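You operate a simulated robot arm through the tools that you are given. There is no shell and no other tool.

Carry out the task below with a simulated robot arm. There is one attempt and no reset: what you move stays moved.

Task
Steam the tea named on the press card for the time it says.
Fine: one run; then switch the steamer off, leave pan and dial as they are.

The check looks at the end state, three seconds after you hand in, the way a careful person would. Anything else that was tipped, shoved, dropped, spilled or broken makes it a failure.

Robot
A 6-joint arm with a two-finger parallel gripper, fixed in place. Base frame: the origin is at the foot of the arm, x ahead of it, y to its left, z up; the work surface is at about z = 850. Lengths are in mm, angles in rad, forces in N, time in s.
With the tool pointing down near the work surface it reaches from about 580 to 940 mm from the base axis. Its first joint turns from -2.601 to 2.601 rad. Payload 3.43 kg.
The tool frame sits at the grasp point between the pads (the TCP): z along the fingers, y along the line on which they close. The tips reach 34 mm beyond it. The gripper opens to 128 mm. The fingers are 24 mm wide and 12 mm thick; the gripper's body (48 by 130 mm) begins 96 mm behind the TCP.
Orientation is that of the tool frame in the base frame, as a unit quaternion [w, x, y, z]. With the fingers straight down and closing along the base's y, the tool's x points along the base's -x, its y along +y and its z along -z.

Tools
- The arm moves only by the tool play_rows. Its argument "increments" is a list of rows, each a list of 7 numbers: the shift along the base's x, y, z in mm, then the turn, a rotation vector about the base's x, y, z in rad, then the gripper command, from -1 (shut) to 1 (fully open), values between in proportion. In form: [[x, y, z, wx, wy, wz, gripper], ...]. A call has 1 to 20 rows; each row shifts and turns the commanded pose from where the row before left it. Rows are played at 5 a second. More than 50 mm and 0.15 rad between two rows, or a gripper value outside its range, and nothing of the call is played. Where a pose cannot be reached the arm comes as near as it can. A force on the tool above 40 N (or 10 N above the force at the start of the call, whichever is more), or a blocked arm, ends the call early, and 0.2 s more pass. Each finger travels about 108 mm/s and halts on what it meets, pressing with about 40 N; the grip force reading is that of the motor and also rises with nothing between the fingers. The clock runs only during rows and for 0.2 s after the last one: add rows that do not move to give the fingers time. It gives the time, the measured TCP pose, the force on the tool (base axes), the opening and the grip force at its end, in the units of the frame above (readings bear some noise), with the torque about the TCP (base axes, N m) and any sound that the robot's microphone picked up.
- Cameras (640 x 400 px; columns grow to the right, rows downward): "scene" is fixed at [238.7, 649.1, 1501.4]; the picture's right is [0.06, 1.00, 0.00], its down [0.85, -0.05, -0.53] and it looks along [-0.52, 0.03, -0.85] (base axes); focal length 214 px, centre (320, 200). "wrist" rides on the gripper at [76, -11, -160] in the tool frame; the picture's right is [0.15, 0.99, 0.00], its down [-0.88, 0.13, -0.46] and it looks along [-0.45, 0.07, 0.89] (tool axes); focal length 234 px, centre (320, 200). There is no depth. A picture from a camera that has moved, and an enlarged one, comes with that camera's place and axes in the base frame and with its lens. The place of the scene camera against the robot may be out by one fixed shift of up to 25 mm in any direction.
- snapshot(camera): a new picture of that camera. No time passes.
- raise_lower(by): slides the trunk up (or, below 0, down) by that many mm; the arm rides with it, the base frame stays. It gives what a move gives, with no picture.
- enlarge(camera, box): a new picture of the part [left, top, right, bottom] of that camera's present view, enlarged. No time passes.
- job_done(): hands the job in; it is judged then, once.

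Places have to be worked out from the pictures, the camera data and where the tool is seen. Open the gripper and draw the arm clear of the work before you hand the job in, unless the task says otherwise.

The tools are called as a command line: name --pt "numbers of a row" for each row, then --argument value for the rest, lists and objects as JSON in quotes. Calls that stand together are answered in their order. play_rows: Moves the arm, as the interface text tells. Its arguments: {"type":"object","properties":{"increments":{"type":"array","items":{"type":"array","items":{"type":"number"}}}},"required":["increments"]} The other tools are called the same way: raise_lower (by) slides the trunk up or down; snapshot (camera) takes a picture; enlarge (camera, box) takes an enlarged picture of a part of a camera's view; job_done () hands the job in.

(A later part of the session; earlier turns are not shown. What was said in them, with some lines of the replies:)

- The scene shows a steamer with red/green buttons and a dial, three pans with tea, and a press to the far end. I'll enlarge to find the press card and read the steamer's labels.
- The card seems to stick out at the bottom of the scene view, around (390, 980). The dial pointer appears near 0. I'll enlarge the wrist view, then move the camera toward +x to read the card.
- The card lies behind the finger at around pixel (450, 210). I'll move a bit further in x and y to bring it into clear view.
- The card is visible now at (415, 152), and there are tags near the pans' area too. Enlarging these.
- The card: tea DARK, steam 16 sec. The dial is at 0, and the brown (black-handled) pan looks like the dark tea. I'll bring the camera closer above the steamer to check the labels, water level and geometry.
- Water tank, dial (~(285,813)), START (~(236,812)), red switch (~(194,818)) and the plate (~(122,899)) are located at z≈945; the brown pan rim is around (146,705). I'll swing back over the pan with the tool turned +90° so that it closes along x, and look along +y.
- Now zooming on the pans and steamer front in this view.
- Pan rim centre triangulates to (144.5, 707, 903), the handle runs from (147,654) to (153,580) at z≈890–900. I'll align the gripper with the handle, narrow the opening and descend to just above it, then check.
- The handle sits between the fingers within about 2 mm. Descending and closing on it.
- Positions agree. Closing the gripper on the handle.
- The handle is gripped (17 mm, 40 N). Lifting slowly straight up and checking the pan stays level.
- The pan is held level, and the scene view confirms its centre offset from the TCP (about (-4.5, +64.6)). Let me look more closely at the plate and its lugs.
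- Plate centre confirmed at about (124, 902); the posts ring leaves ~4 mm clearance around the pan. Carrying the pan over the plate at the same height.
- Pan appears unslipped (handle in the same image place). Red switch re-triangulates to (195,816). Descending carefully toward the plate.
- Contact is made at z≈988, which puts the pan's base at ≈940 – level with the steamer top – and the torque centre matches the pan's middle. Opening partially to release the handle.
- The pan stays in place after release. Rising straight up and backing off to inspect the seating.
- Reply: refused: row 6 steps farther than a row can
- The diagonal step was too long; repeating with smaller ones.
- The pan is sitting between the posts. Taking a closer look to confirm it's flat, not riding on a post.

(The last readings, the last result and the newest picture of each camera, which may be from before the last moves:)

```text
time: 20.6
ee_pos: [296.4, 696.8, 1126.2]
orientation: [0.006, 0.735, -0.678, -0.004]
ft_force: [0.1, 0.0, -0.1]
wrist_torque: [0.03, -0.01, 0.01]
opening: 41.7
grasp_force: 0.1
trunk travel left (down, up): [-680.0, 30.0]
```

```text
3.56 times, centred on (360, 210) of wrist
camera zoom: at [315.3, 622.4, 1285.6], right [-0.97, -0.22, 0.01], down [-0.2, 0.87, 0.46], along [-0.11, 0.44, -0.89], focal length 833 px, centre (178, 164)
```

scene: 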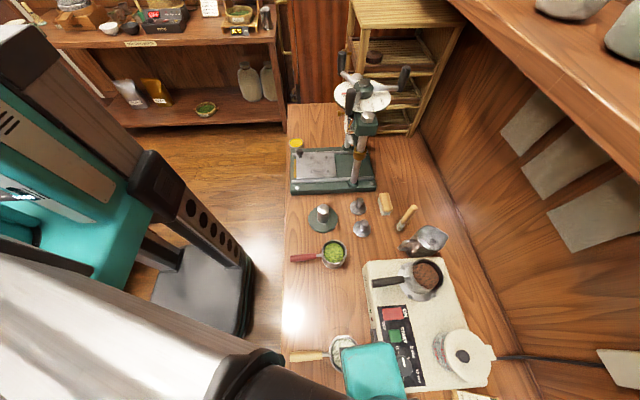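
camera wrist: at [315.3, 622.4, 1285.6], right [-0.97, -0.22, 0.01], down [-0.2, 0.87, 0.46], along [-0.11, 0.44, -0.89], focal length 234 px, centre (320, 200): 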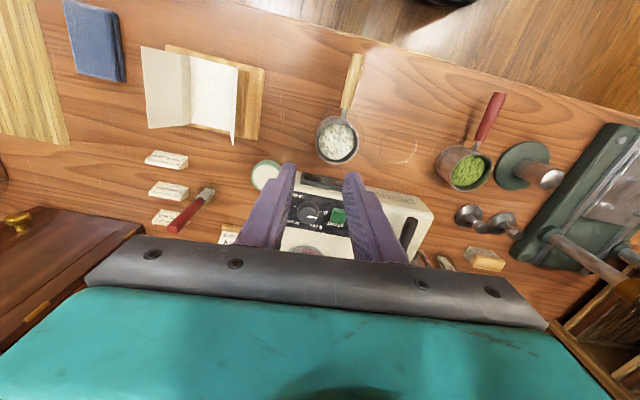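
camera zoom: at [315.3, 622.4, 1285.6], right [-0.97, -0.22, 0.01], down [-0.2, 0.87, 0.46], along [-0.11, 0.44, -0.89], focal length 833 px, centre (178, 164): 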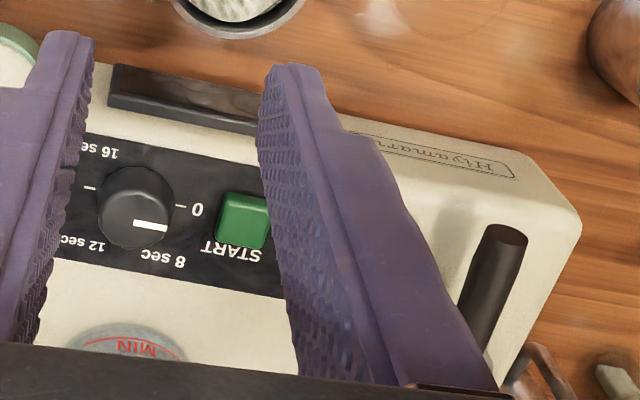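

The pan sits flat on the plate. The dial is at 0, 16 sec is half a turn clockwise; the knob (about 34 mm wide, top ≈960) is at about (287, 814). I'll move over it and check alignment from above.

play_rows --pt "-3 39 0 0 0 0 -0.25" --pt "-3 39 0 0 0 0 -0.25" --pt "-3.4 39.2 0 0 0 0 -0.25" --pt "0 0 -40 0 0 0 -0.25" --pt "0 0 -40 0 0 0 -0.25" --pt "0 0 0 0 0 0 -0.25"

snapshot --camera "wrist"

enlarge --camera "wrist" --box '[240, 130, 400, 230]'

snapshot --camera "scene"

```text
time: 22.0
ee_pos: [289.4, 814.3, 1047.1]
orientation: [0.004, 0.735, -0.678, -0.003]
ft_force: [-0.8, -0.4, -0.5]
wrist_torque: [0.01, -0.02, 0.0]
opening: 48.1
grasp_force: 0.1
trunk travel left (down, up): [-680.0, 30.0]
```

```text
taken
camera wrist: at [307.7, 740.2, 1207.6], right [-0.97, -0.22, 0.01], down [-0.2, 0.87, 0.46], along [-0.11, 0.44, -0.89], focal length 234 px, centre (320, 200)
```

wrist: 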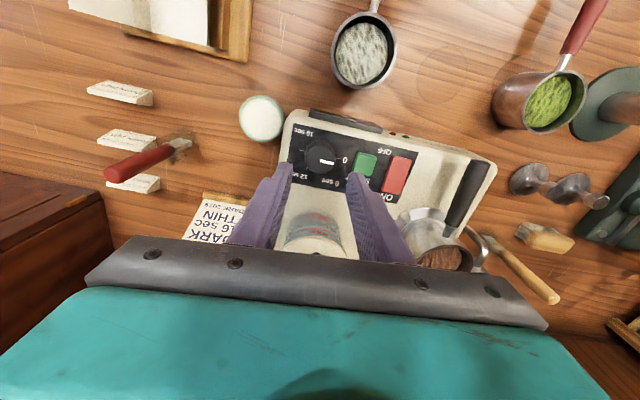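

```text
4.00 times, centred on (320, 180) of wrist
camera zoom: at [307.7, 740.2, 1207.6], right [-0.97, -0.22, 0.01], down [-0.2, 0.87, 0.46], along [-0.11, 0.44, -0.89], focal length 937 px, centre (320, 280)
```

zoom: 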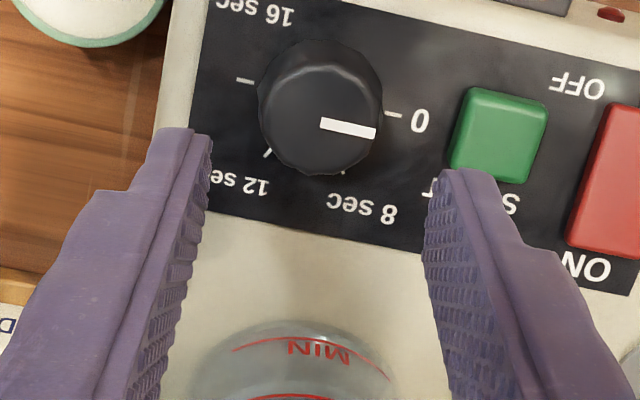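

```text
taken
```

scene: 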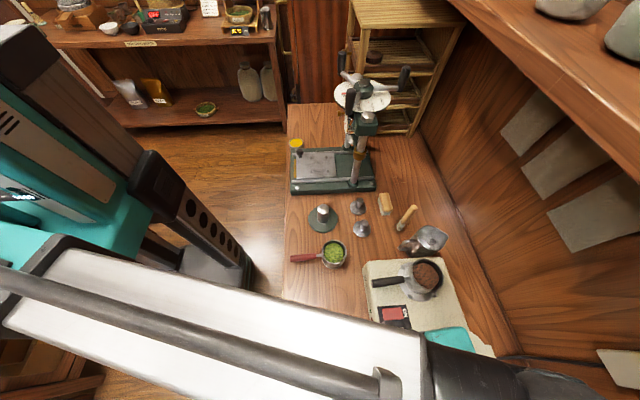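

The knob's base centre computes to (288.6, 814.1), right under the TCP, and the START button edge is clear of the finger. Descending so the tips end just above the panel, then closing on the knob.

play_rows --pt "0 0 -30 0 0 0 -0.25" --pt "0 0 -20 0 0 0 -0.25" --pt "0 0 -10 0 0 0 -0.25" --pt "0 0 -5 0 0 0 -0.25" --pt "0 0 0 0 0 0 -0.25"

enlarge --camera "wrist" --box '[200, 80, 440, 240]'

```text
time: 23.2
ee_pos: [289.3, 814.3, 983.2]
orientation: [0.004, 0.734, -0.679, -0.003]
ft_force: [0.0, -0.9, 0.1]
wrist_torque: [0.0, 0.01, 0.0]
opening: 48.2
grasp_force: 0.1
trunk travel left (down, up): [-680.0, 30.0]
```

```text
2.50 times, centred on (320, 160) of wrist
camera zoom: at [307.6, 739.5, 1142.4], right [-0.97, -0.22, 0.01], down [-0.2, 0.87, 0.46], along [-0.11, 0.44, -0.89], focal length 585 px, centre (320, 300)
```

zoom: 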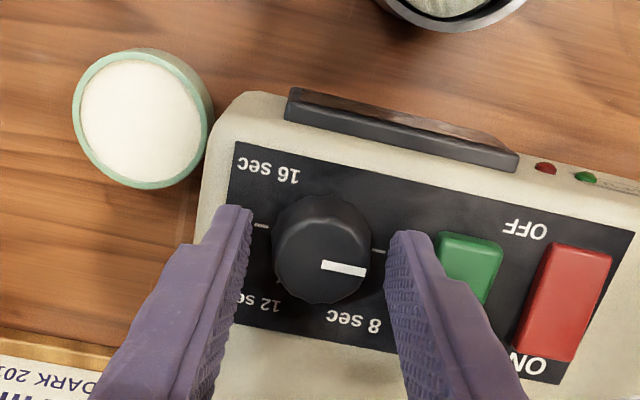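

Fingers straddle the knob, clear of START. Closing on the knob.

play_rows --pt "0 0 0 0 0 0 -0.6" --pt "0 0 0 0 0 0 -1" --pt "0 0 0 0 0 0 -1"

enlarge --camera "wrist" --box '[200, 80, 440, 240]'

```text
time: 24.0
ee_pos: [288.1, 814.0, 982.3]
orientation: [0.005, 0.735, -0.678, -0.003]
ft_force: [-2.9, -0.1, -1.2]
wrist_torque: [0.16, 0.21, 0.02]
opening: 34.7
grasp_force: 45.4
trunk travel left (down, up): [-680.0, 30.0]
```

```text
2.50 times, centred on (320, 160) of wrist
camera zoom: at [307.2, 739.5, 1142.4], right [-0.97, -0.22, 0.01], down [-0.2, 0.87, 0.46], along [-0.11, 0.44, -0.89], focal length 585 px, centre (320, 300)
```

zoom: 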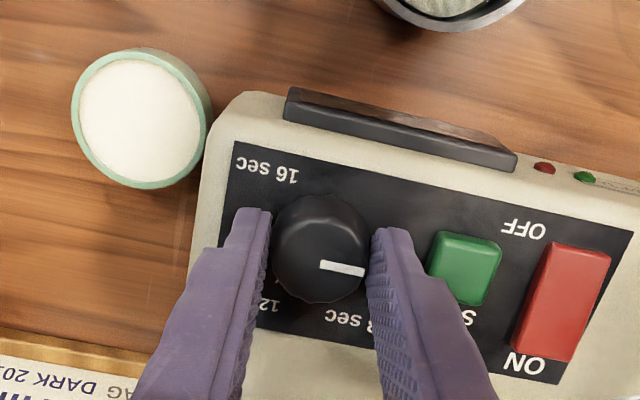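

Gripped (34.7 mm). Turning clockwise in steps; first about 60°, then check the forces and pointer.

play_rows --pt "0 0 0 0 0 -0.1 -1" --pt "0 0 0 0 0 -0.13 -1" --pt "0 0 0 0 0 -0.13 -1" --pt "0 0 0 0 0 -0.13 -1" --pt "0 0 0 0 0 -0.13 -1" --pt "0 0 0 0 0 -0.13 -1" --pt "0 0 0 0 0 -0.13 -1" --pt "0 0 0 0 0 -0.13 -1"

enlarge --camera "wrist" --box '[200, 80, 440, 240]'

```text
time: 25.8
ee_pos: [287.3, 814.9, 982.2]
orientation: [-0.002, -0.314, 0.949, 0.004]
ft_force: [-3.4, -7.1, -4.2]
wrist_torque: [-0.56, 0.3, 0.0]
opening: 34.6
grasp_force: 45.1
trunk travel left (down, up): [-680.0, 30.0]
```

```text
2.50 times, centred on (320, 160) of wrist
camera zoom: at [234.4, 758.7, 1142.5], right [-0.71, 0.71, 0.01], down [0.63, 0.63, 0.45], along [0.32, 0.33, -0.89], focal length 585 px, centre (320, 300)
```

zoom: 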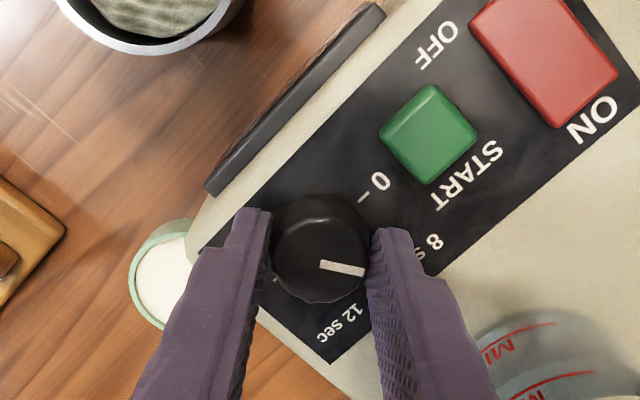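

The pointer is following the gripper, now near 8. Continuing.

play_rows --pt "0 0 0 0 0 -0.13 -1" --pt "0 0 0 0 0 -0.13 -1" --pt "0 0 0 0 0 -0.13 -1" --pt "0 0 0 0 0 -0.13 -1" --pt "0 0 0 0 0 -0.13 -1" --pt "0 0 0 0 0 -0.13 -1" --pt "0 0 0 0 0 -0.13 -1" --pt "0 0 0 0 0 -0.13 -1"

enlarge --camera "wrist" --box '[200, 80, 440, 240]'

snapshot --camera "scene"

```text
time: 27.6
ee_pos: [287.0, 814.9, 982.2]
orientation: [0.0, 0.2, 0.98, 0.006]
ft_force: [-10.1, -5.6, -5.9]
wrist_torque: [0.04, 0.93, 0.01]
opening: 35.1
grasp_force: 45.6
trunk travel left (down, up): [-680.0, 30.0]
```

```text
2.50 times, centred on (320, 160) of wrist
camera zoom: at [212.4, 832.2, 1142.5], right [0.25, 0.97, 0.01], down [0.86, -0.23, 0.46], along [0.44, -0.11, -0.89], focal length 585 px, centre (320, 300)
```

zoom: 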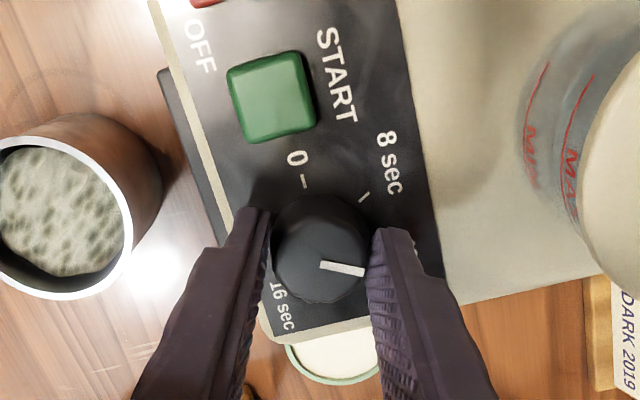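

```text
taken
```

scene: 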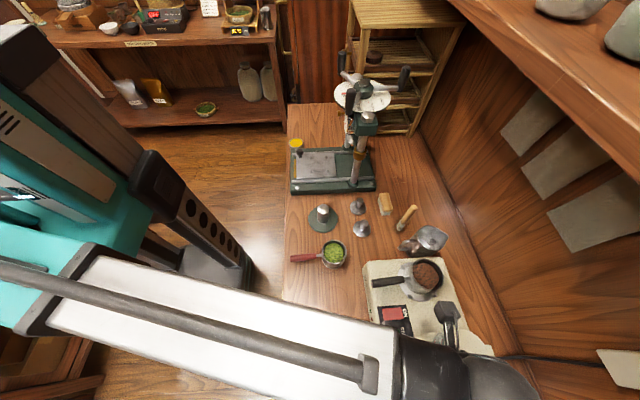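

Now near 12 s. Continuing the remaining ~1.09 rad, easing the lateral force slightly.

play_rows --pt "-0.3 -0.2 0 0 0 -0.13 -1" --pt "-0.3 -0.2 0 0 0 -0.13 -1" --pt "-0.3 0 0 0 0 -0.13 -1" --pt "0 0 0 0 0 -0.13 -1" --pt "0 0 0 0 0 -0.13 -1" --pt "0 0 0 0 0 -0.13 -1" --pt "0 0 0 0 0 -0.13 -1" --pt "0 0 0 0 0 -0.13 -1" --pt "0 0 0 0 0 -0.05 -1" --pt "0 0 0 0 0 0 -1"

enlarge --camera "wrist" --box '[200, 80, 440, 240]'

snapshot --camera "scene"

```text
time: 29.8
ee_pos: [287.0, 816.4, 982.5]
orientation: [0.003, 0.678, 0.735, 0.006]
ft_force: [-2.0, 16.5, 7.8]
wrist_torque: [-0.36, -0.19, 0.39]
opening: 34.6
grasp_force: 45.1
trunk travel left (down, up): [-680.0, 30.0]
```

```text
2.50 times, centred on (320, 160) of wrist
camera zoom: at [268.4, 889.3, 1142.7], right [0.97, 0.22, 0.01], down [0.2, -0.87, 0.45], along [0.11, -0.44, -0.89], focal length 585 px, centre (320, 300)
```

zoom: 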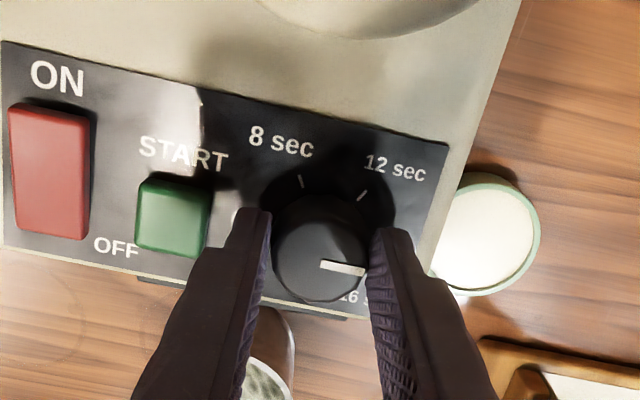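

```text
taken
```

scene: 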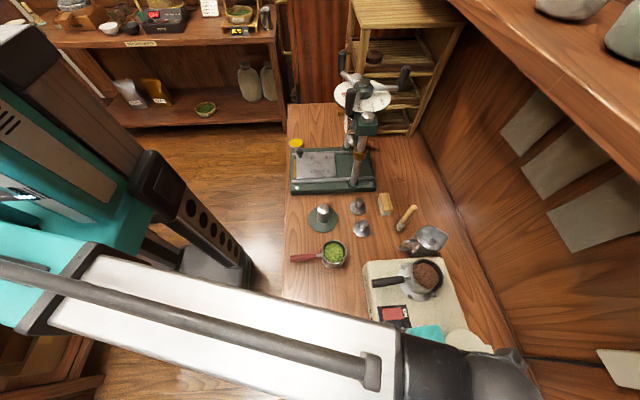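

The pointer is at 16 and the torque suggests the end stop. Opening slightly and rising to verify the pointer.

play_rows --pt "0 0 0 0 0 0 -0.35" --pt "0 0 0 0 0 0 -0.35" --pt "0 0 20 0 0 0 -0.35" --pt "0 0 40 0 0 0 -0.35" --pt "0 0 30 0 0 0 -0.35" --pt "0 0 0 0 0 0 -0.35"

enlarge --camera "wrist" --box '[200, 80, 440, 240]'

snapshot --camera "wrist"

```text
time: 31.2
ee_pos: [288.1, 814.5, 1072.4]
orientation: [0.004, 0.678, 0.735, 0.004]
ft_force: [0.3, 0.2, -0.8]
wrist_torque: [-0.03, -0.02, 0.03]
opening: 41.6
grasp_force: 0.0
trunk travel left (down, up): [-680.0, 30.0]
```

```text
2.50 times, centred on (320, 160) of wrist
camera zoom: at [268.9, 888.8, 1232.6], right [0.97, 0.23, 0.01], down [0.2, -0.87, 0.46], along [0.11, -0.44, -0.89], focal length 585 px, centre (320, 300)
```

zoom: 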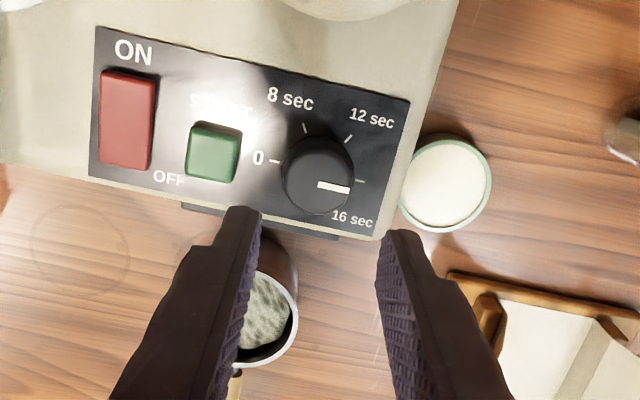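

```text
taken
camera wrist: at [268.9, 888.8, 1232.6], right [0.97, 0.23, 0.01], down [0.2, -0.87, 0.46], along [0.11, -0.44, -0.89], focal length 234 px, centre (320, 200)
```

wrist: 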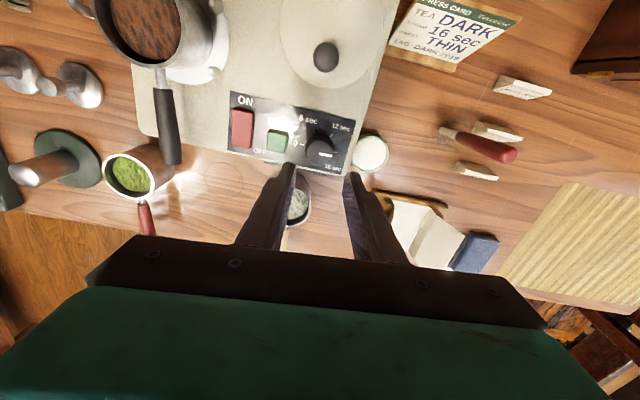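

The dial is at the 16 mark. Next the power switch: red rocker spans y≈798–840 at x≈195, ON half on the +y side. I'll close the fingers and position above its ON half.

play_rows --pt "-31 5.5 0 0 0 0 -1" --pt "-31 5.5 0 0 0 0 -1" --pt "-31 5.5 0 0 0 0 -1" --pt "0 0 -30 0 0 0 -1" --pt "0 0 -30 0 0 0 -1" --pt "0 0 -15 0 0 0 -1" --pt "0 0 0 0 0 0 -1"

snapshot --camera "wrist"

enlarge --camera "wrist" --box '[230, 80, 430, 240]'

snapshot --camera "scene"

```text
time: 32.8
ee_pos: [195.4, 832.6, 997.5]
orientation: [0.003, 0.678, 0.735, 0.004]
ft_force: [0.5, 0.1, 0.9]
wrist_torque: [-0.01, 0.0, 0.01]
opening: 0.0
grasp_force: 33.4
trunk travel left (down, up): [-680.0, 30.0]
```

```text
taken
camera wrist: at [176.2, 905.6, 1157.1], right [0.97, 0.23, 0.01], down [0.2, -0.87, 0.46], along [0.11, -0.44, -0.89], focal length 234 px, centre (320, 200)
```

wrist: 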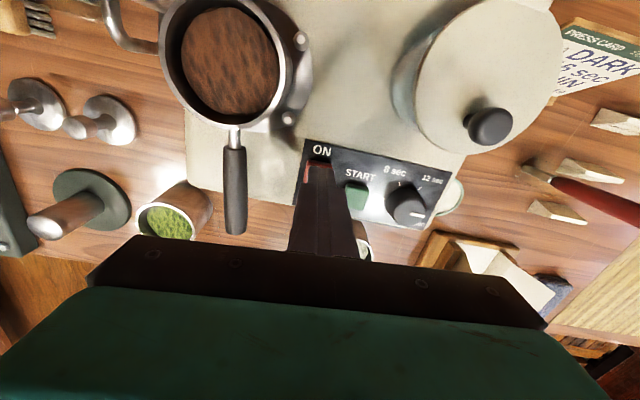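

```text
2.50 times, centred on (330, 160) of wrist
camera zoom: at [176.2, 905.6, 1157.1], right [0.97, 0.23, 0.01], down [0.2, -0.87, 0.46], along [0.11, -0.44, -0.89], focal length 585 px, centre (295, 300)
```

zoom: 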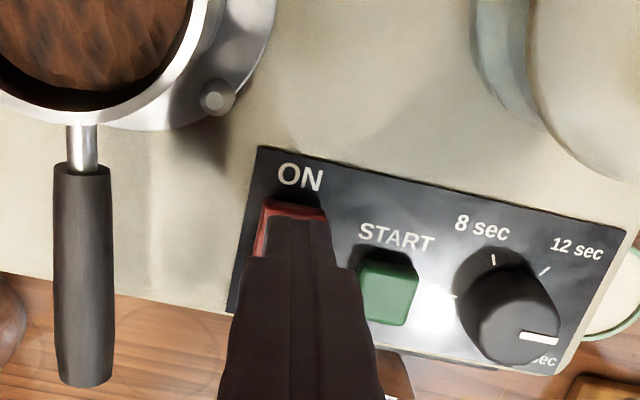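

```text
taken
```

scene: 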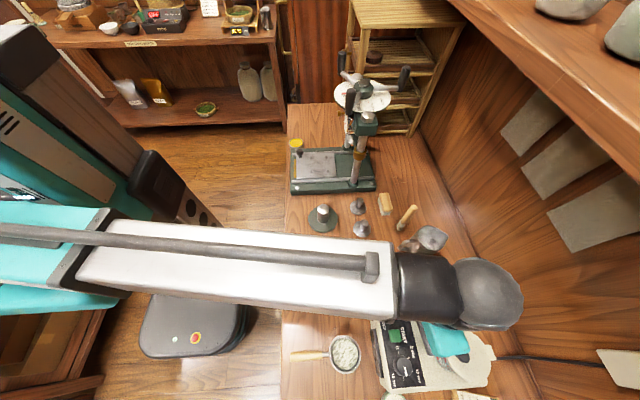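

The closed fingertips hover over the ON half. Pressing down in small steps.

play_rows --pt "0 0 -6 0 0 0 -1" --pt "0 0 -4 0 0 0 -1" --pt "0 0 -3 0 0 0 -1" --pt "0 0 -2 0 0 0 -1" --pt "0 0 -2 0 0 0 -1" --pt "0 0 0 0 0 0 -1"

enlarge --camera "wrist" --box '[230, 80, 430, 240]'

```text
time: 34.2
ee_pos: [194.8, 831.4, 983.5]
orientation: [0.002, 0.678, 0.735, 0.006]
ft_force: [3.4, 10.5, 25.2]
wrist_torque: [0.08, 0.04, 0.0]
opening: 0.2
grasp_force: 32.6
trunk travel left (down, up): [-680.0, 30.0]
```

```text
2.50 times, centred on (330, 160) of wrist
camera zoom: at [175.3, 905.2, 1144.3], right [0.97, 0.23, 0.01], down [0.2, -0.87, 0.45], along [0.11, -0.44, -0.89], focal length 585 px, centre (295, 300)
```

zoom: 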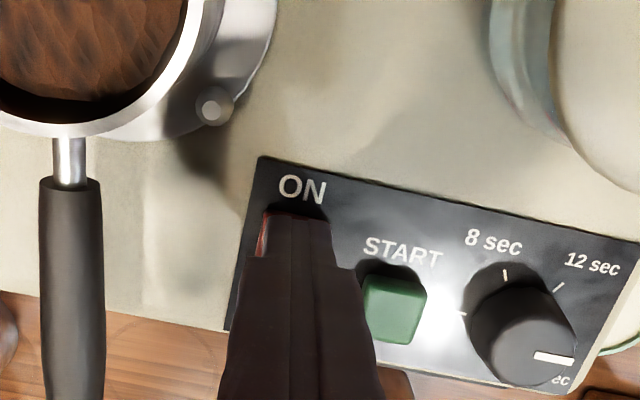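

25 N is on the switch. I'll lift up and check whether its state and the front LEDs changed.

play_rows --pt "0 0 15 0 0 0 -1" --pt "0 0 40 0 0 0 -1" --pt "20 -15 40 0 0 0 -1" --pt "40 -20 0 0 0 0 -1" --pt "40 -20 0 0 0 0 -1" --pt "40 -20 0 0 0 0 -1" --pt "0 0 0 0 0 0 -1"

snapshot --camera "scene"

enlarge --camera "scene" --box '[360, 290, 440, 350]'

snapshot --camera "wrist"

```text
time: 35.8
ee_pos: [334.2, 758.1, 1073.5]
orientation: [0.003, 0.678, 0.735, 0.004]
ft_force: [0.7, -0.1, 0.2]
wrist_torque: [0.04, 0.0, 0.01]
opening: 0.0
grasp_force: 33.1
trunk travel left (down, up): [-680.0, 30.0]
```

```text
taken
```

scene: 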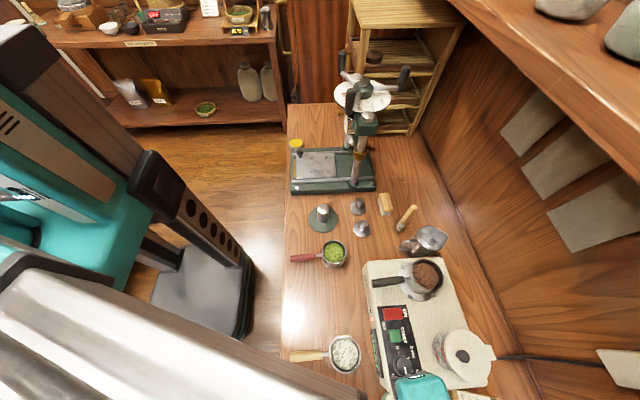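

```text
6.67 times, centred on (400, 320) of scene
camera zoom: at [238.7, 649.1, 1501.4], right [0.06, 1.0, 0.0], down [0.85, -0.05, -0.53], along [-0.52, 0.03, -0.85], focal length 1430 px, centre (-213, -600)
```

zoom: 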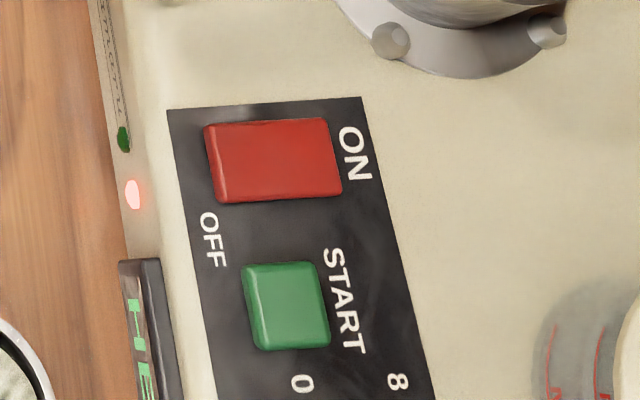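

```text
taken
camera wrist: at [314.9, 832.2, 1234.0], right [0.97, 0.23, 0.01], down [0.2, -0.87, 0.46], along [0.11, -0.44, -0.89], focal length 234 px, centre (320, 200)
```

wrist: 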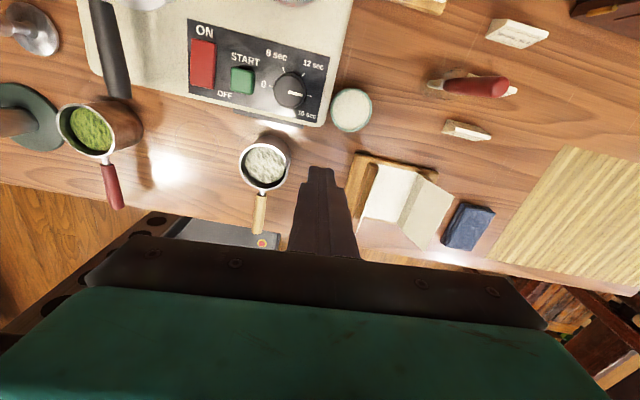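

It's on: red LED lit, and the front display shows "HE…" (heating). I'll look at the display and tank, and wait for the ready indication.

enlarge --camera "scene" --box '[365, 310, 405, 390]'

enlarge --camera "scene" --box '[425, 320, 475, 380]'

play_rows --pt "0 0 0 0 0 0 -1" --pt "0 0 0 0 0 0 -1" --pt "0 0 0 0 0 0 -1" --pt "0 0 0 0 0 0 -1" --pt "0 0 0 0 0 0 -1" --pt "0 0 0 0 0 0 -1" --pt "0 0 0 0 0 0 -1" --pt "0 0 0 0 0 0 -1" --pt "0 0 0 0 0 0 -1" --pt "0 0 0 0 0 0 -1" --pt "0 0 0 0 0 0 -1" --pt "0 0 0 0 0 0 -1" --pt "0 0 0 0 0 0 -1" --pt "0 0 0 0 0 0 -1" --pt "0 0 0 0 0 0 -1" --pt "0 0 0 0 0 0 -1" --pt "0 0 0 0 0 0 -1" --pt "0 0 0 0 0 0 -1" --pt "0 0 0 0 0 0 -1" --pt "0 0 0 0 0 0 -1"

enlarge --camera "scene" --box '[365, 310, 405, 390]'

```text
5.00 times, centred on (385, 350) of scene
camera zoom: at [238.7, 649.1, 1501.4], right [0.06, 1.0, 0.0], down [0.85, -0.05, -0.53], along [-0.52, 0.03, -0.85], focal length 1072 px, centre (-5, -550)
```

zoom: 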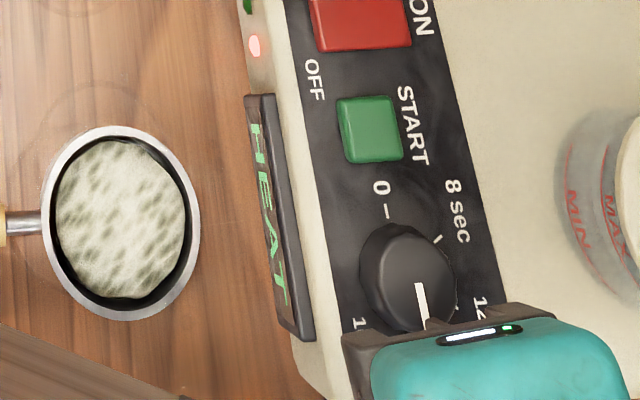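

```text
6.67 times, centred on (450, 350) of scene
camera zoom: at [238.7, 649.1, 1501.4], right [0.06, 1.0, 0.0], down [0.85, -0.05, -0.53], along [-0.52, 0.03, -0.85], focal length 1430 px, centre (-547, -800)
```

zoom: 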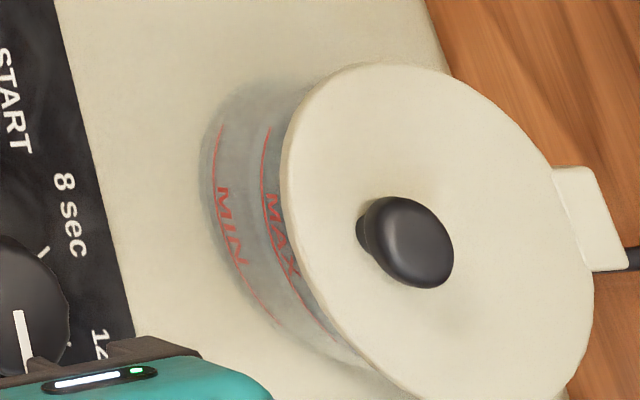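

```text
time: 40.0
ee_pos: [335.4, 757.8, 1075.5]
orientation: [0.003, 0.678, 0.735, 0.004]
ft_force: [-0.1, 0.1, -0.4]
wrist_torque: [0.02, -0.01, 0.0]
opening: 0.0
grasp_force: 32.8
trunk travel left (down, up): [-680.0, 30.0]
```

```text
5.00 times, centred on (385, 350) of scene
camera zoom: at [238.7, 649.1, 1501.4], right [0.06, 1.0, 0.0], down [0.85, -0.05, -0.53], along [-0.52, 0.03, -0.85], focal length 1072 px, centre (-5, -550)
```

zoom: 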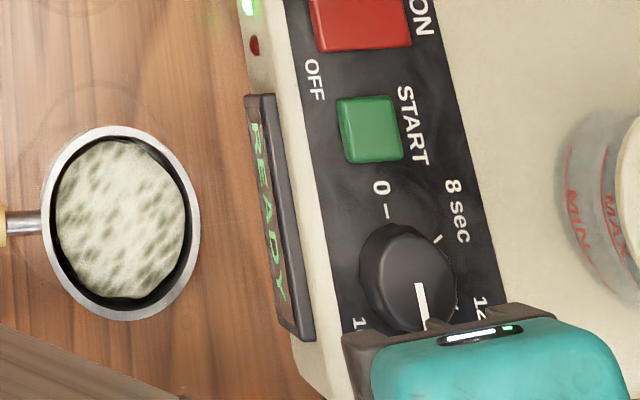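

Display says READY with green LED. Moving over START (235.5, 814.6) to press it.

play_rows --pt "-33.3 19 0 0 0 0 -1" --pt "-33.3 19 0 0 0 0 -1" --pt "-33.3 18.8 0 0 0 0 -1" --pt "0 0 -30 0 0 0 -1" --pt "0 0 -30 0 0 0 -1" --pt "0 0 -10 0 0 0 -1" --pt "0 0 0 0 0 0 -1"

enlarge --camera "wrist" --box '[230, 80, 430, 240]'

```text
time: 41.6
ee_pos: [236.1, 812.9, 1007.6]
orientation: [0.002, 0.678, 0.735, 0.005]
ft_force: [-0.3, -0.7, -0.5]
wrist_torque: [0.01, -0.03, 0.01]
opening: 0.2
grasp_force: 32.9
trunk travel left (down, up): [-680.0, 30.0]
```

```text
2.50 times, centred on (330, 160) of wrist
camera zoom: at [215.9, 887.4, 1165.7], right [0.97, 0.23, 0.01], down [0.2, -0.87, 0.46], along [0.11, -0.44, -0.89], focal length 585 px, centre (295, 300)
```

zoom: 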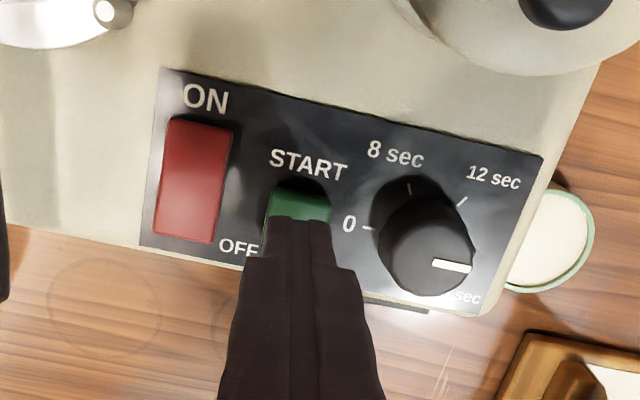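

Centred over START. One press down in small steps, then lifting clear.

play_rows --pt "0 0 -10 0 0 0 -1" --pt "0 0 -8 0 0 0 -1" --pt "0 0 -4 0 0 0 -1" --pt "0 0 -2 0 0 0 -1" --pt "0 0 -2 0 0 0 -1" --pt "0 0 -1.5 0 0 0 -1"

enlarge --camera "scene" --box '[365, 300, 405, 390]'

```text
time: 43.0
ee_pos: [234.9, 812.6, 982.1]
orientation: [0.002, 0.678, 0.735, 0.006]
ft_force: [2.1, 6.0, 20.7]
wrist_torque: [0.01, -0.06, 0.02]
opening: 0.0
grasp_force: 32.7
trunk travel left (down, up): [-680.0, 30.0]
heard: click
```

```text
4.44 times, centred on (385, 345) of scene
camera zoom: at [238.7, 649.1, 1501.4], right [0.06, 1.0, 0.0], down [0.85, -0.05, -0.53], along [-0.52, 0.03, -0.85], focal length 953 px, centre (31, -444)
```

zoom: 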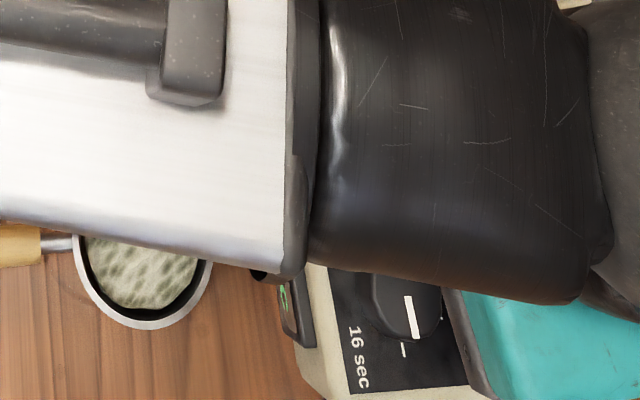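

A click was heard. Lifting and moving aside to read the display.

play_rows --pt "0 0 20 0 0 0 -1" --pt "0 0 40 0 0 0 -1" --pt "0 0 30 0 0 0 -1" --pt "33.3 -19 0 0 0 0 -1" --pt "33.3 -19 0 0 0 0 -1" --pt "33.3 -18.8 0 0 0 0 -1" --pt "0 0 0 0 0 0 -1"

enlarge --camera "scene" --box '[365, 310, 405, 390]'

enlarge --camera "scene" --box '[360, 230, 480, 340]'

```text
time: 44.6
ee_pos: [332.6, 754.6, 1067.4]
orientation: [0.003, 0.678, 0.735, 0.005]
ft_force: [-1.0, 0.1, -0.5]
wrist_torque: [-0.03, 0.02, 0.0]
opening: 0.0
grasp_force: 33.3
trunk travel left (down, up): [-680.0, 30.0]
```

```text
5.00 times, centred on (385, 350) of scene
camera zoom: at [238.7, 649.1, 1501.4], right [0.06, 1.0, 0.0], down [0.85, -0.05, -0.53], along [-0.52, 0.03, -0.85], focal length 1072 px, centre (-5, -550)
```

zoom: 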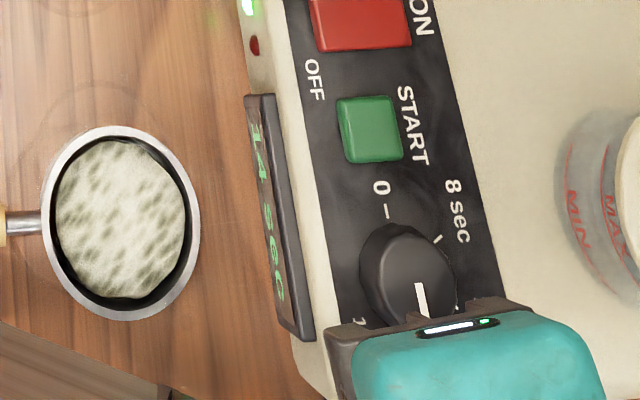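

```text
3.64 times, centred on (420, 285) of scene
camera zoom: at [238.7, 649.1, 1501.4], right [0.06, 1.0, 0.0], down [0.85, -0.05, -0.53], along [-0.52, 0.03, -0.85], focal length 780 px, centre (-44, -109)
```

zoom: 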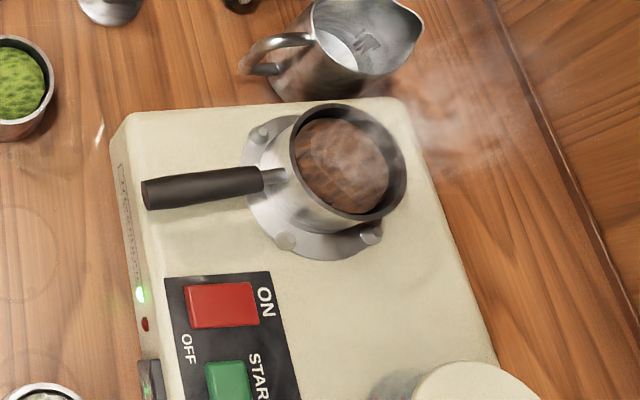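

The steamer is running (14 sec remaining), steam coming through the pan. Waiting the run out.

play_rows --pt "0 0 0 0 0 0 -1" --pt "0 0 0 0 0 0 -1" --pt "0 0 0 0 0 0 -1" --pt "0 0 0 0 0 0 -1" --pt "0 0 0 0 0 0 -1" --pt "0 0 0 0 0 0 -1" --pt "0 0 0 0 0 0 -1" --pt "0 0 0 0 0 0 -1" --pt "0 0 0 0 0 0 -1" --pt "0 0 0 0 0 0 -1" --pt "0 0 0 0 0 0 -1" --pt "0 0 0 0 0 0 -1" --pt "0 0 0 0 0 0 -1" --pt "0 0 0 0 0 0 -1" --pt "0 0 0 0 0 0 -1" --pt "0 0 0 0 0 0 -1" --pt "0 0 0 0 0 0 -1" --pt "0 0 0 0 0 0 -1" --pt "0 0 0 0 0 0 -1" --pt "0 0 0 0 0 0 -1"

play_rows --pt "0 0 0 0 0 0 -1" --pt "0 0 0 0 0 0 -1" --pt "0 0 0 0 0 0 -1" --pt "0 0 0 0 0 0 -1" --pt "0 0 0 0 0 0 -1" --pt "0 0 0 0 0 0 -1" --pt "0 0 0 0 0 0 -1" --pt "0 0 0 0 0 0 -1" --pt "0 0 0 0 0 0 -1" --pt "0 0 0 0 0 0 -1" --pt "0 0 0 0 0 0 -1" --pt "0 0 0 0 0 0 -1" --pt "0 0 0 0 0 0 -1" --pt "0 0 0 0 0 0 -1" --pt "0 0 0 0 0 0 -1" --pt "0 0 0 0 0 0 -1" --pt "0 0 0 0 0 0 -1" --pt "0 0 0 0 0 0 -1" --pt "0 0 0 0 0 0 -1" --pt "0 0 0 0 0 0 -1"

play_rows --pt "0 0 0 0 0 0 -1" --pt "0 0 0 0 0 0 -1" --pt "0 0 0 0 0 0 -1" --pt "0 0 0 0 0 0 -1" --pt "0 0 0 0 0 0 -1" --pt "0 0 0 0 0 0 -1" --pt "0 0 0 0 0 0 -1" --pt "0 0 0 0 0 0 -1" --pt "0 0 0 0 0 0 -1" --pt "0 0 0 0 0 0 -1" --pt "0 0 0 0 0 0 -1" --pt "0 0 0 0 0 0 -1" --pt "0 0 0 0 0 0 -1" --pt "0 0 0 0 0 0 -1" --pt "0 0 0 0 0 0 -1" --pt "0 0 0 0 0 0 -1" --pt "0 0 0 0 0 0 -1"

enlarge --camera "scene" --box '[365, 310, 405, 390]'

```text
time: 48.8
ee_pos: [333.9, 756.7, 1067.7]
orientation: [0.003, 0.678, 0.735, 0.004]
ft_force: [0.4, 0.4, 0.1]
wrist_torque: [0.0, 0.01, -0.02]
opening: 0.0
grasp_force: 32.8
trunk travel left (down, up): [-680.0, 30.0]
```

```text
time: 53.0
ee_pos: [333.5, 756.1, 1068.0]
orientation: [0.003, 0.678, 0.735, 0.004]
ft_force: [0.5, -0.2, 1.2]
wrist_torque: [0.0, 0.01, 0.0]
opening: 0.0
grasp_force: 32.8
trunk travel left (down, up): [-680.0, 30.0]
```

```text
time: 56.6
ee_pos: [332.4, 756.1, 1067.2]
orientation: [0.003, 0.678, 0.735, 0.004]
ft_force: [0.2, -0.3, 0.1]
wrist_torque: [-0.01, 0.0, 0.02]
opening: 0.1
grasp_force: 33.0
trunk travel left (down, up): [-680.0, 30.0]
```

```text
5.00 times, centred on (385, 350) of scene
camera zoom: at [238.7, 649.1, 1501.4], right [0.06, 1.0, 0.0], down [0.85, -0.05, -0.53], along [-0.52, 0.03, -0.85], focal length 1072 px, centre (-5, -550)
```

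zoom: 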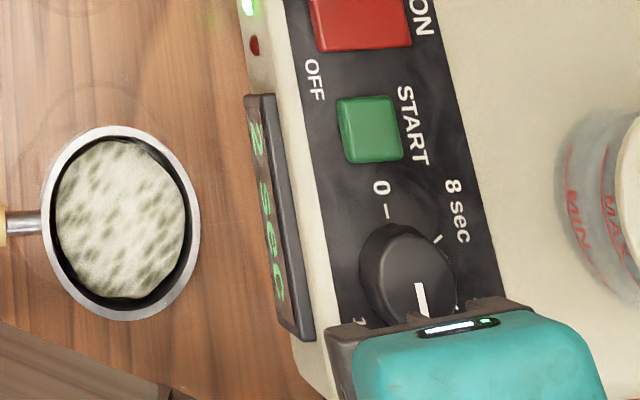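

Display shows about 2 sec left. Waiting a few more seconds for the run to end.

play_rows --pt "0 0 0 0 0 0 -1" --pt "0 0 0 0 0 0 -1" --pt "0 0 0 0 0 0 -1" --pt "0 0 0 0 0 0 -1" --pt "0 0 0 0 0 0 -1" --pt "0 0 0 0 0 0 -1" --pt "0 0 0 0 0 0 -1" --pt "0 0 0 0 0 0 -1" --pt "0 0 0 0 0 0 -1" --pt "0 0 0 0 0 0 -1" --pt "0 0 0 0 0 0 -1" --pt "0 0 0 0 0 0 -1" --pt "0 0 0 0 0 0 -1" --pt "0 0 0 0 0 0 -1"

enlarge --camera "scene" --box '[365, 310, 405, 390]'

enlarge --camera "scene" --box '[360, 230, 480, 340]'

```text
time: 59.6
ee_pos: [334.2, 755.6, 1068.0]
orientation: [0.003, 0.679, 0.735, 0.004]
ft_force: [-0.1, 0.1, -0.3]
wrist_torque: [0.0, 0.03, -0.01]
opening: 0.1
grasp_force: 33.6
trunk travel left (down, up): [-680.0, 30.0]
```

```text
5.00 times, centred on (385, 350) of scene
camera zoom: at [238.7, 649.1, 1501.4], right [0.06, 1.0, 0.0], down [0.85, -0.05, -0.53], along [-0.52, 0.03, -0.85], focal length 1072 px, centre (-5, -550)
```

zoom: 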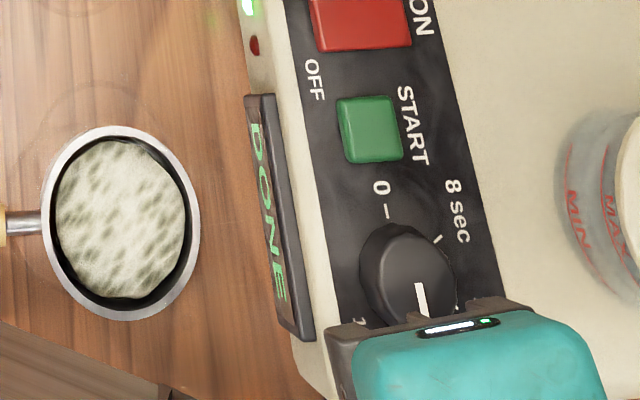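

```text
3.64 times, centred on (420, 285) of scene
camera zoom: at [238.7, 649.1, 1501.4], right [0.06, 1.0, 0.0], down [0.85, -0.05, -0.53], along [-0.52, 0.03, -0.85], focal length 780 px, centre (-44, -109)
```

zoom: 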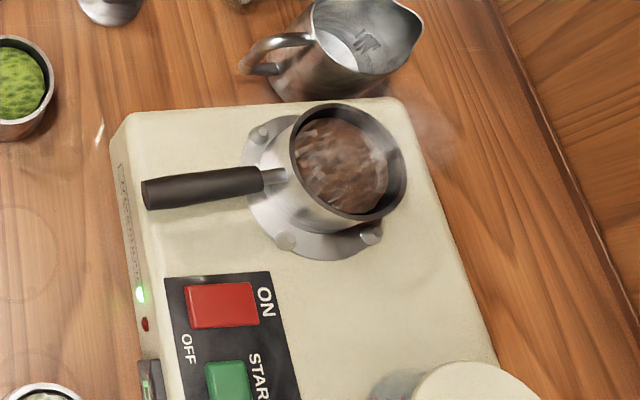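

DONE is displayed. Now pressing the OFF half of the red rocker, at about (195, 807).

play_rows --pt "-34.7 12.8 0 0 0 0 -1" --pt "-34.7 12.8 0 0 0 0 -1" --pt "-34.7 12.8 0 0 0 0 -1" --pt "-34.7 12.8 0 0 0 0 -1" --pt "0 0 -30 0 0 0 -1" --pt "0 0 -30 0 0 0 -1" --pt "0 0 -8 0 0 0 -1" --pt "0 0 0 0 0 0 -1"

enlarge --camera "wrist" --box '[230, 80, 430, 240]'

```text
time: 61.4
ee_pos: [195.6, 807.4, 1002.2]
orientation: [0.002, 0.678, 0.735, 0.004]
ft_force: [-0.2, -0.1, -0.1]
wrist_torque: [0.05, 0.03, 0.02]
opening: 0.0
grasp_force: 32.4
trunk travel left (down, up): [-680.0, 30.0]
```

```text
2.50 times, centred on (330, 160) of wrist
camera zoom: at [176.7, 880.9, 1160.9], right [0.97, 0.23, 0.01], down [0.2, -0.87, 0.46], along [0.11, -0.44, -0.89], focal length 585 px, centre (295, 300)
```

zoom: 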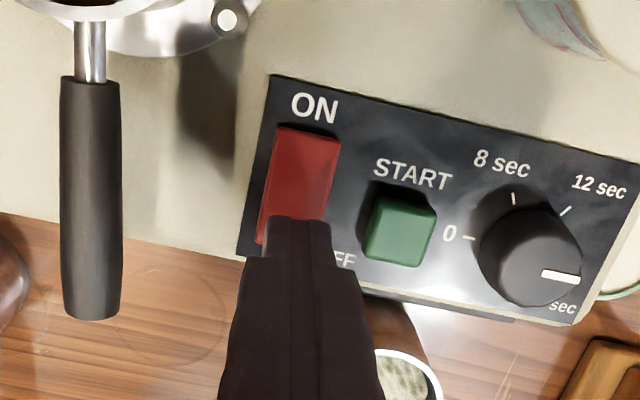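

Positioned over the OFF half. Pressing down.

play_rows --pt "0 0 -8 0 0 0 -1" --pt "0 0 -5 0 0 0 -1" --pt "0 0 -3 0 0 0 -1" --pt "0 0 -2 0 0 0 -1" --pt "0 0 -2 0 0 0 -1" --pt "0 0 -1 0 0 0 -1"

```text
time: 62.8
ee_pos: [193.8, 806.3, 984.7]
orientation: [0.001, 0.678, 0.735, 0.007]
ft_force: [1.7, 2.5, 36.5]
wrist_torque: [0.48, -0.07, 0.06]
opening: 0.0
grasp_force: 32.8
trunk travel left (down, up): [-680.0, 30.0]
```

36 N applied. Lifting and moving aside to see whether the steamer is off.

play_rows --pt "0 0 20 0 0 0 -1" --pt "0 0 40 0 0 0 -1" --pt "0 0 30 0 0 0 -1" --pt "34.7 -12.8 0 0 0 0 -1" --pt "34.7 -12.8 0 0 0 0 -1" --pt "34.7 -12.8 0 0 0 0 -1" --pt "34.7 -12.8 0 0 0 0 -1" --pt "0 0 0 0 0 0 -1"

enlarge --camera "scene" --box '[365, 300, 405, 390]'

enlarge --camera "scene" --box '[360, 230, 480, 340]'

```text
time: 64.6
ee_pos: [334.9, 755.2, 1067.2]
orientation: [0.003, 0.678, 0.735, 0.005]
ft_force: [-0.3, 0.3, 0.0]
wrist_torque: [-0.01, -0.02, 0.02]
opening: 0.0
grasp_force: 32.4
trunk travel left (down, up): [-680.0, 30.0]
```

```text
4.44 times, centred on (385, 345) of scene
camera zoom: at [238.7, 649.1, 1501.4], right [0.06, 1.0, 0.0], down [0.85, -0.05, -0.53], along [-0.52, 0.03, -0.85], focal length 953 px, centre (31, -444)
```

zoom: 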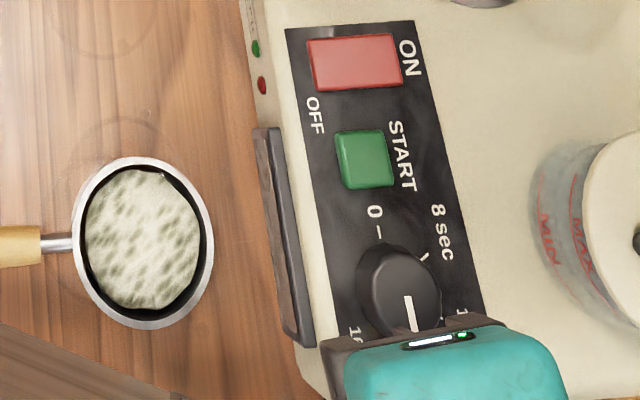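

```text
3.64 times, centred on (420, 285) of scene
camera zoom: at [238.7, 649.1, 1501.4], right [0.06, 1.0, 0.0], down [0.85, -0.05, -0.53], along [-0.52, 0.03, -0.85], focal length 780 px, centre (-44, -109)
```

zoom: 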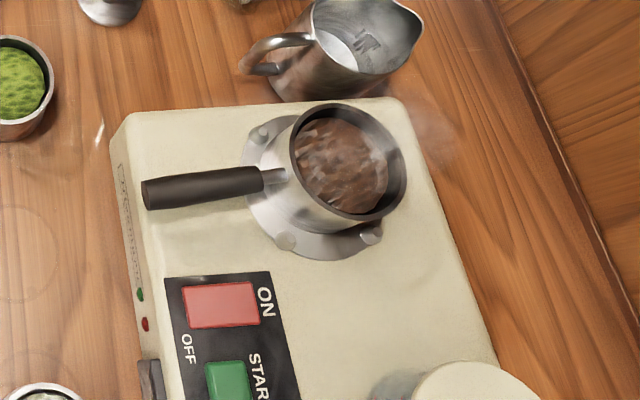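

The steamer is off (display blank, LEDs dark), dial at 16, pan in place. Raising, opening the gripper and drawing the arm clear.

play_rows --pt "0 0 40 0 0 0 -1" --pt "0 0 40 0 0 0 -1" --pt "0 0 40 0 0 0 -0.5" --pt "0 -30 20 0 0 0 0" --pt "0 -40 0 0 0 0 0.5" --pt "0 -40 0 0 0 0 1" --pt "0 -20 0 0 0 0 1" --pt "0 0 0 0 0 0 1" --pt "0 0 0 0 0 0 1" --pt "0 0 0 0 0 0 1"

snapshot --camera "scene"

snapshot --camera "wrist"

enlarge --camera "scene" --box '[360, 250, 500, 400]'

```text
time: 66.8
ee_pos: [333.5, 625.1, 1207.1]
orientation: [0.003, 0.678, 0.735, 0.004]
ft_force: [0.3, -0.9, 0.7]
wrist_torque: [-0.02, 0.0, 0.05]
opening: 128.0
grasp_force: 0.0
trunk travel left (down, up): [-680.0, 30.0]
```

```text
taken
```

scene: 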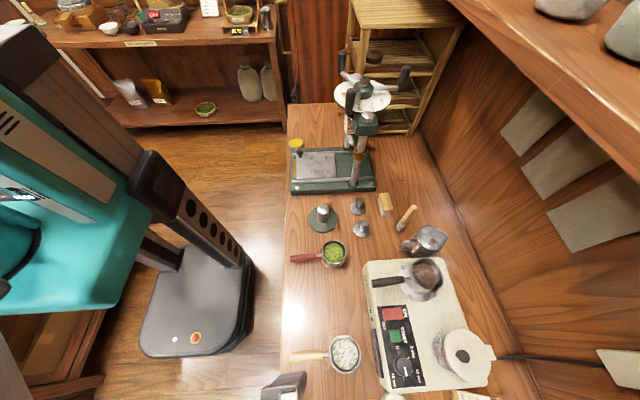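

```text
taken
camera wrist: at [314.6, 699.6, 1367.8], right [0.97, 0.23, 0.01], down [0.2, -0.87, 0.46], along [0.11, -0.44, -0.89], focal length 234 px, centre (320, 200)
```

wrist: 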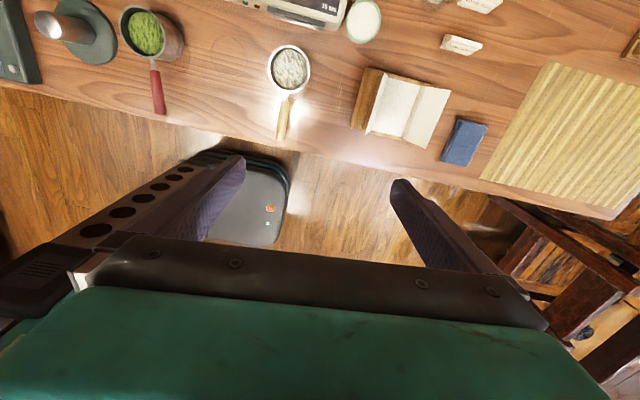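

```text
2.67 times, centred on (430, 325) of scene
camera zoom: at [238.7, 649.1, 1501.4], right [0.06, 1.0, 0.0], down [0.85, -0.05, -0.53], along [-0.52, 0.03, -0.85], focal length 572 px, centre (27, -133)
```

zoom: 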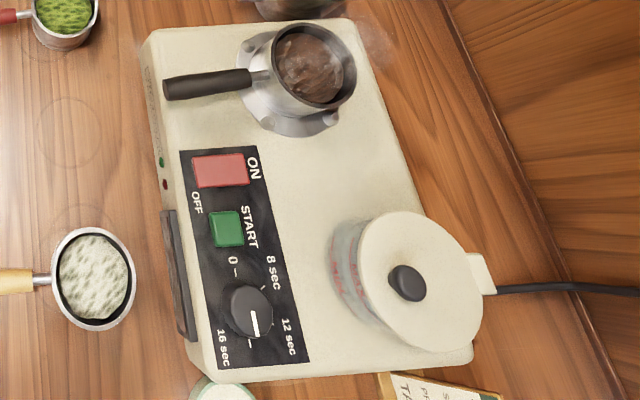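

The final state looks right: dark-tea pan on the steamer, dial at 16 sec, steamer off, nothing else disturbed, and the arm is clear with the gripper open. Handing in.

job_done

```text
The job is handed in.
```

The dark tea was steamed once for 16 seconds, as the press card says, and the job is handed in.

- **Tea:** I took the black-handled pan with the brown tea as the dark one, going by colour, since I saw no label on the pans.
- **Run:** With the pan on the steamer plate and the dial at 16 sec, I switched the steamer on. When the display showed READY I pressed START once, and it counted down to DONE.
- **End state:** I then switched the steamer off, and its display and lights are dark. The pan is still on the plate and the dial is still at 16 sec.
- **Surroundings:** In the last pictures nothing else looks moved or spilled. The gripper is open and the arm is clear of the work.
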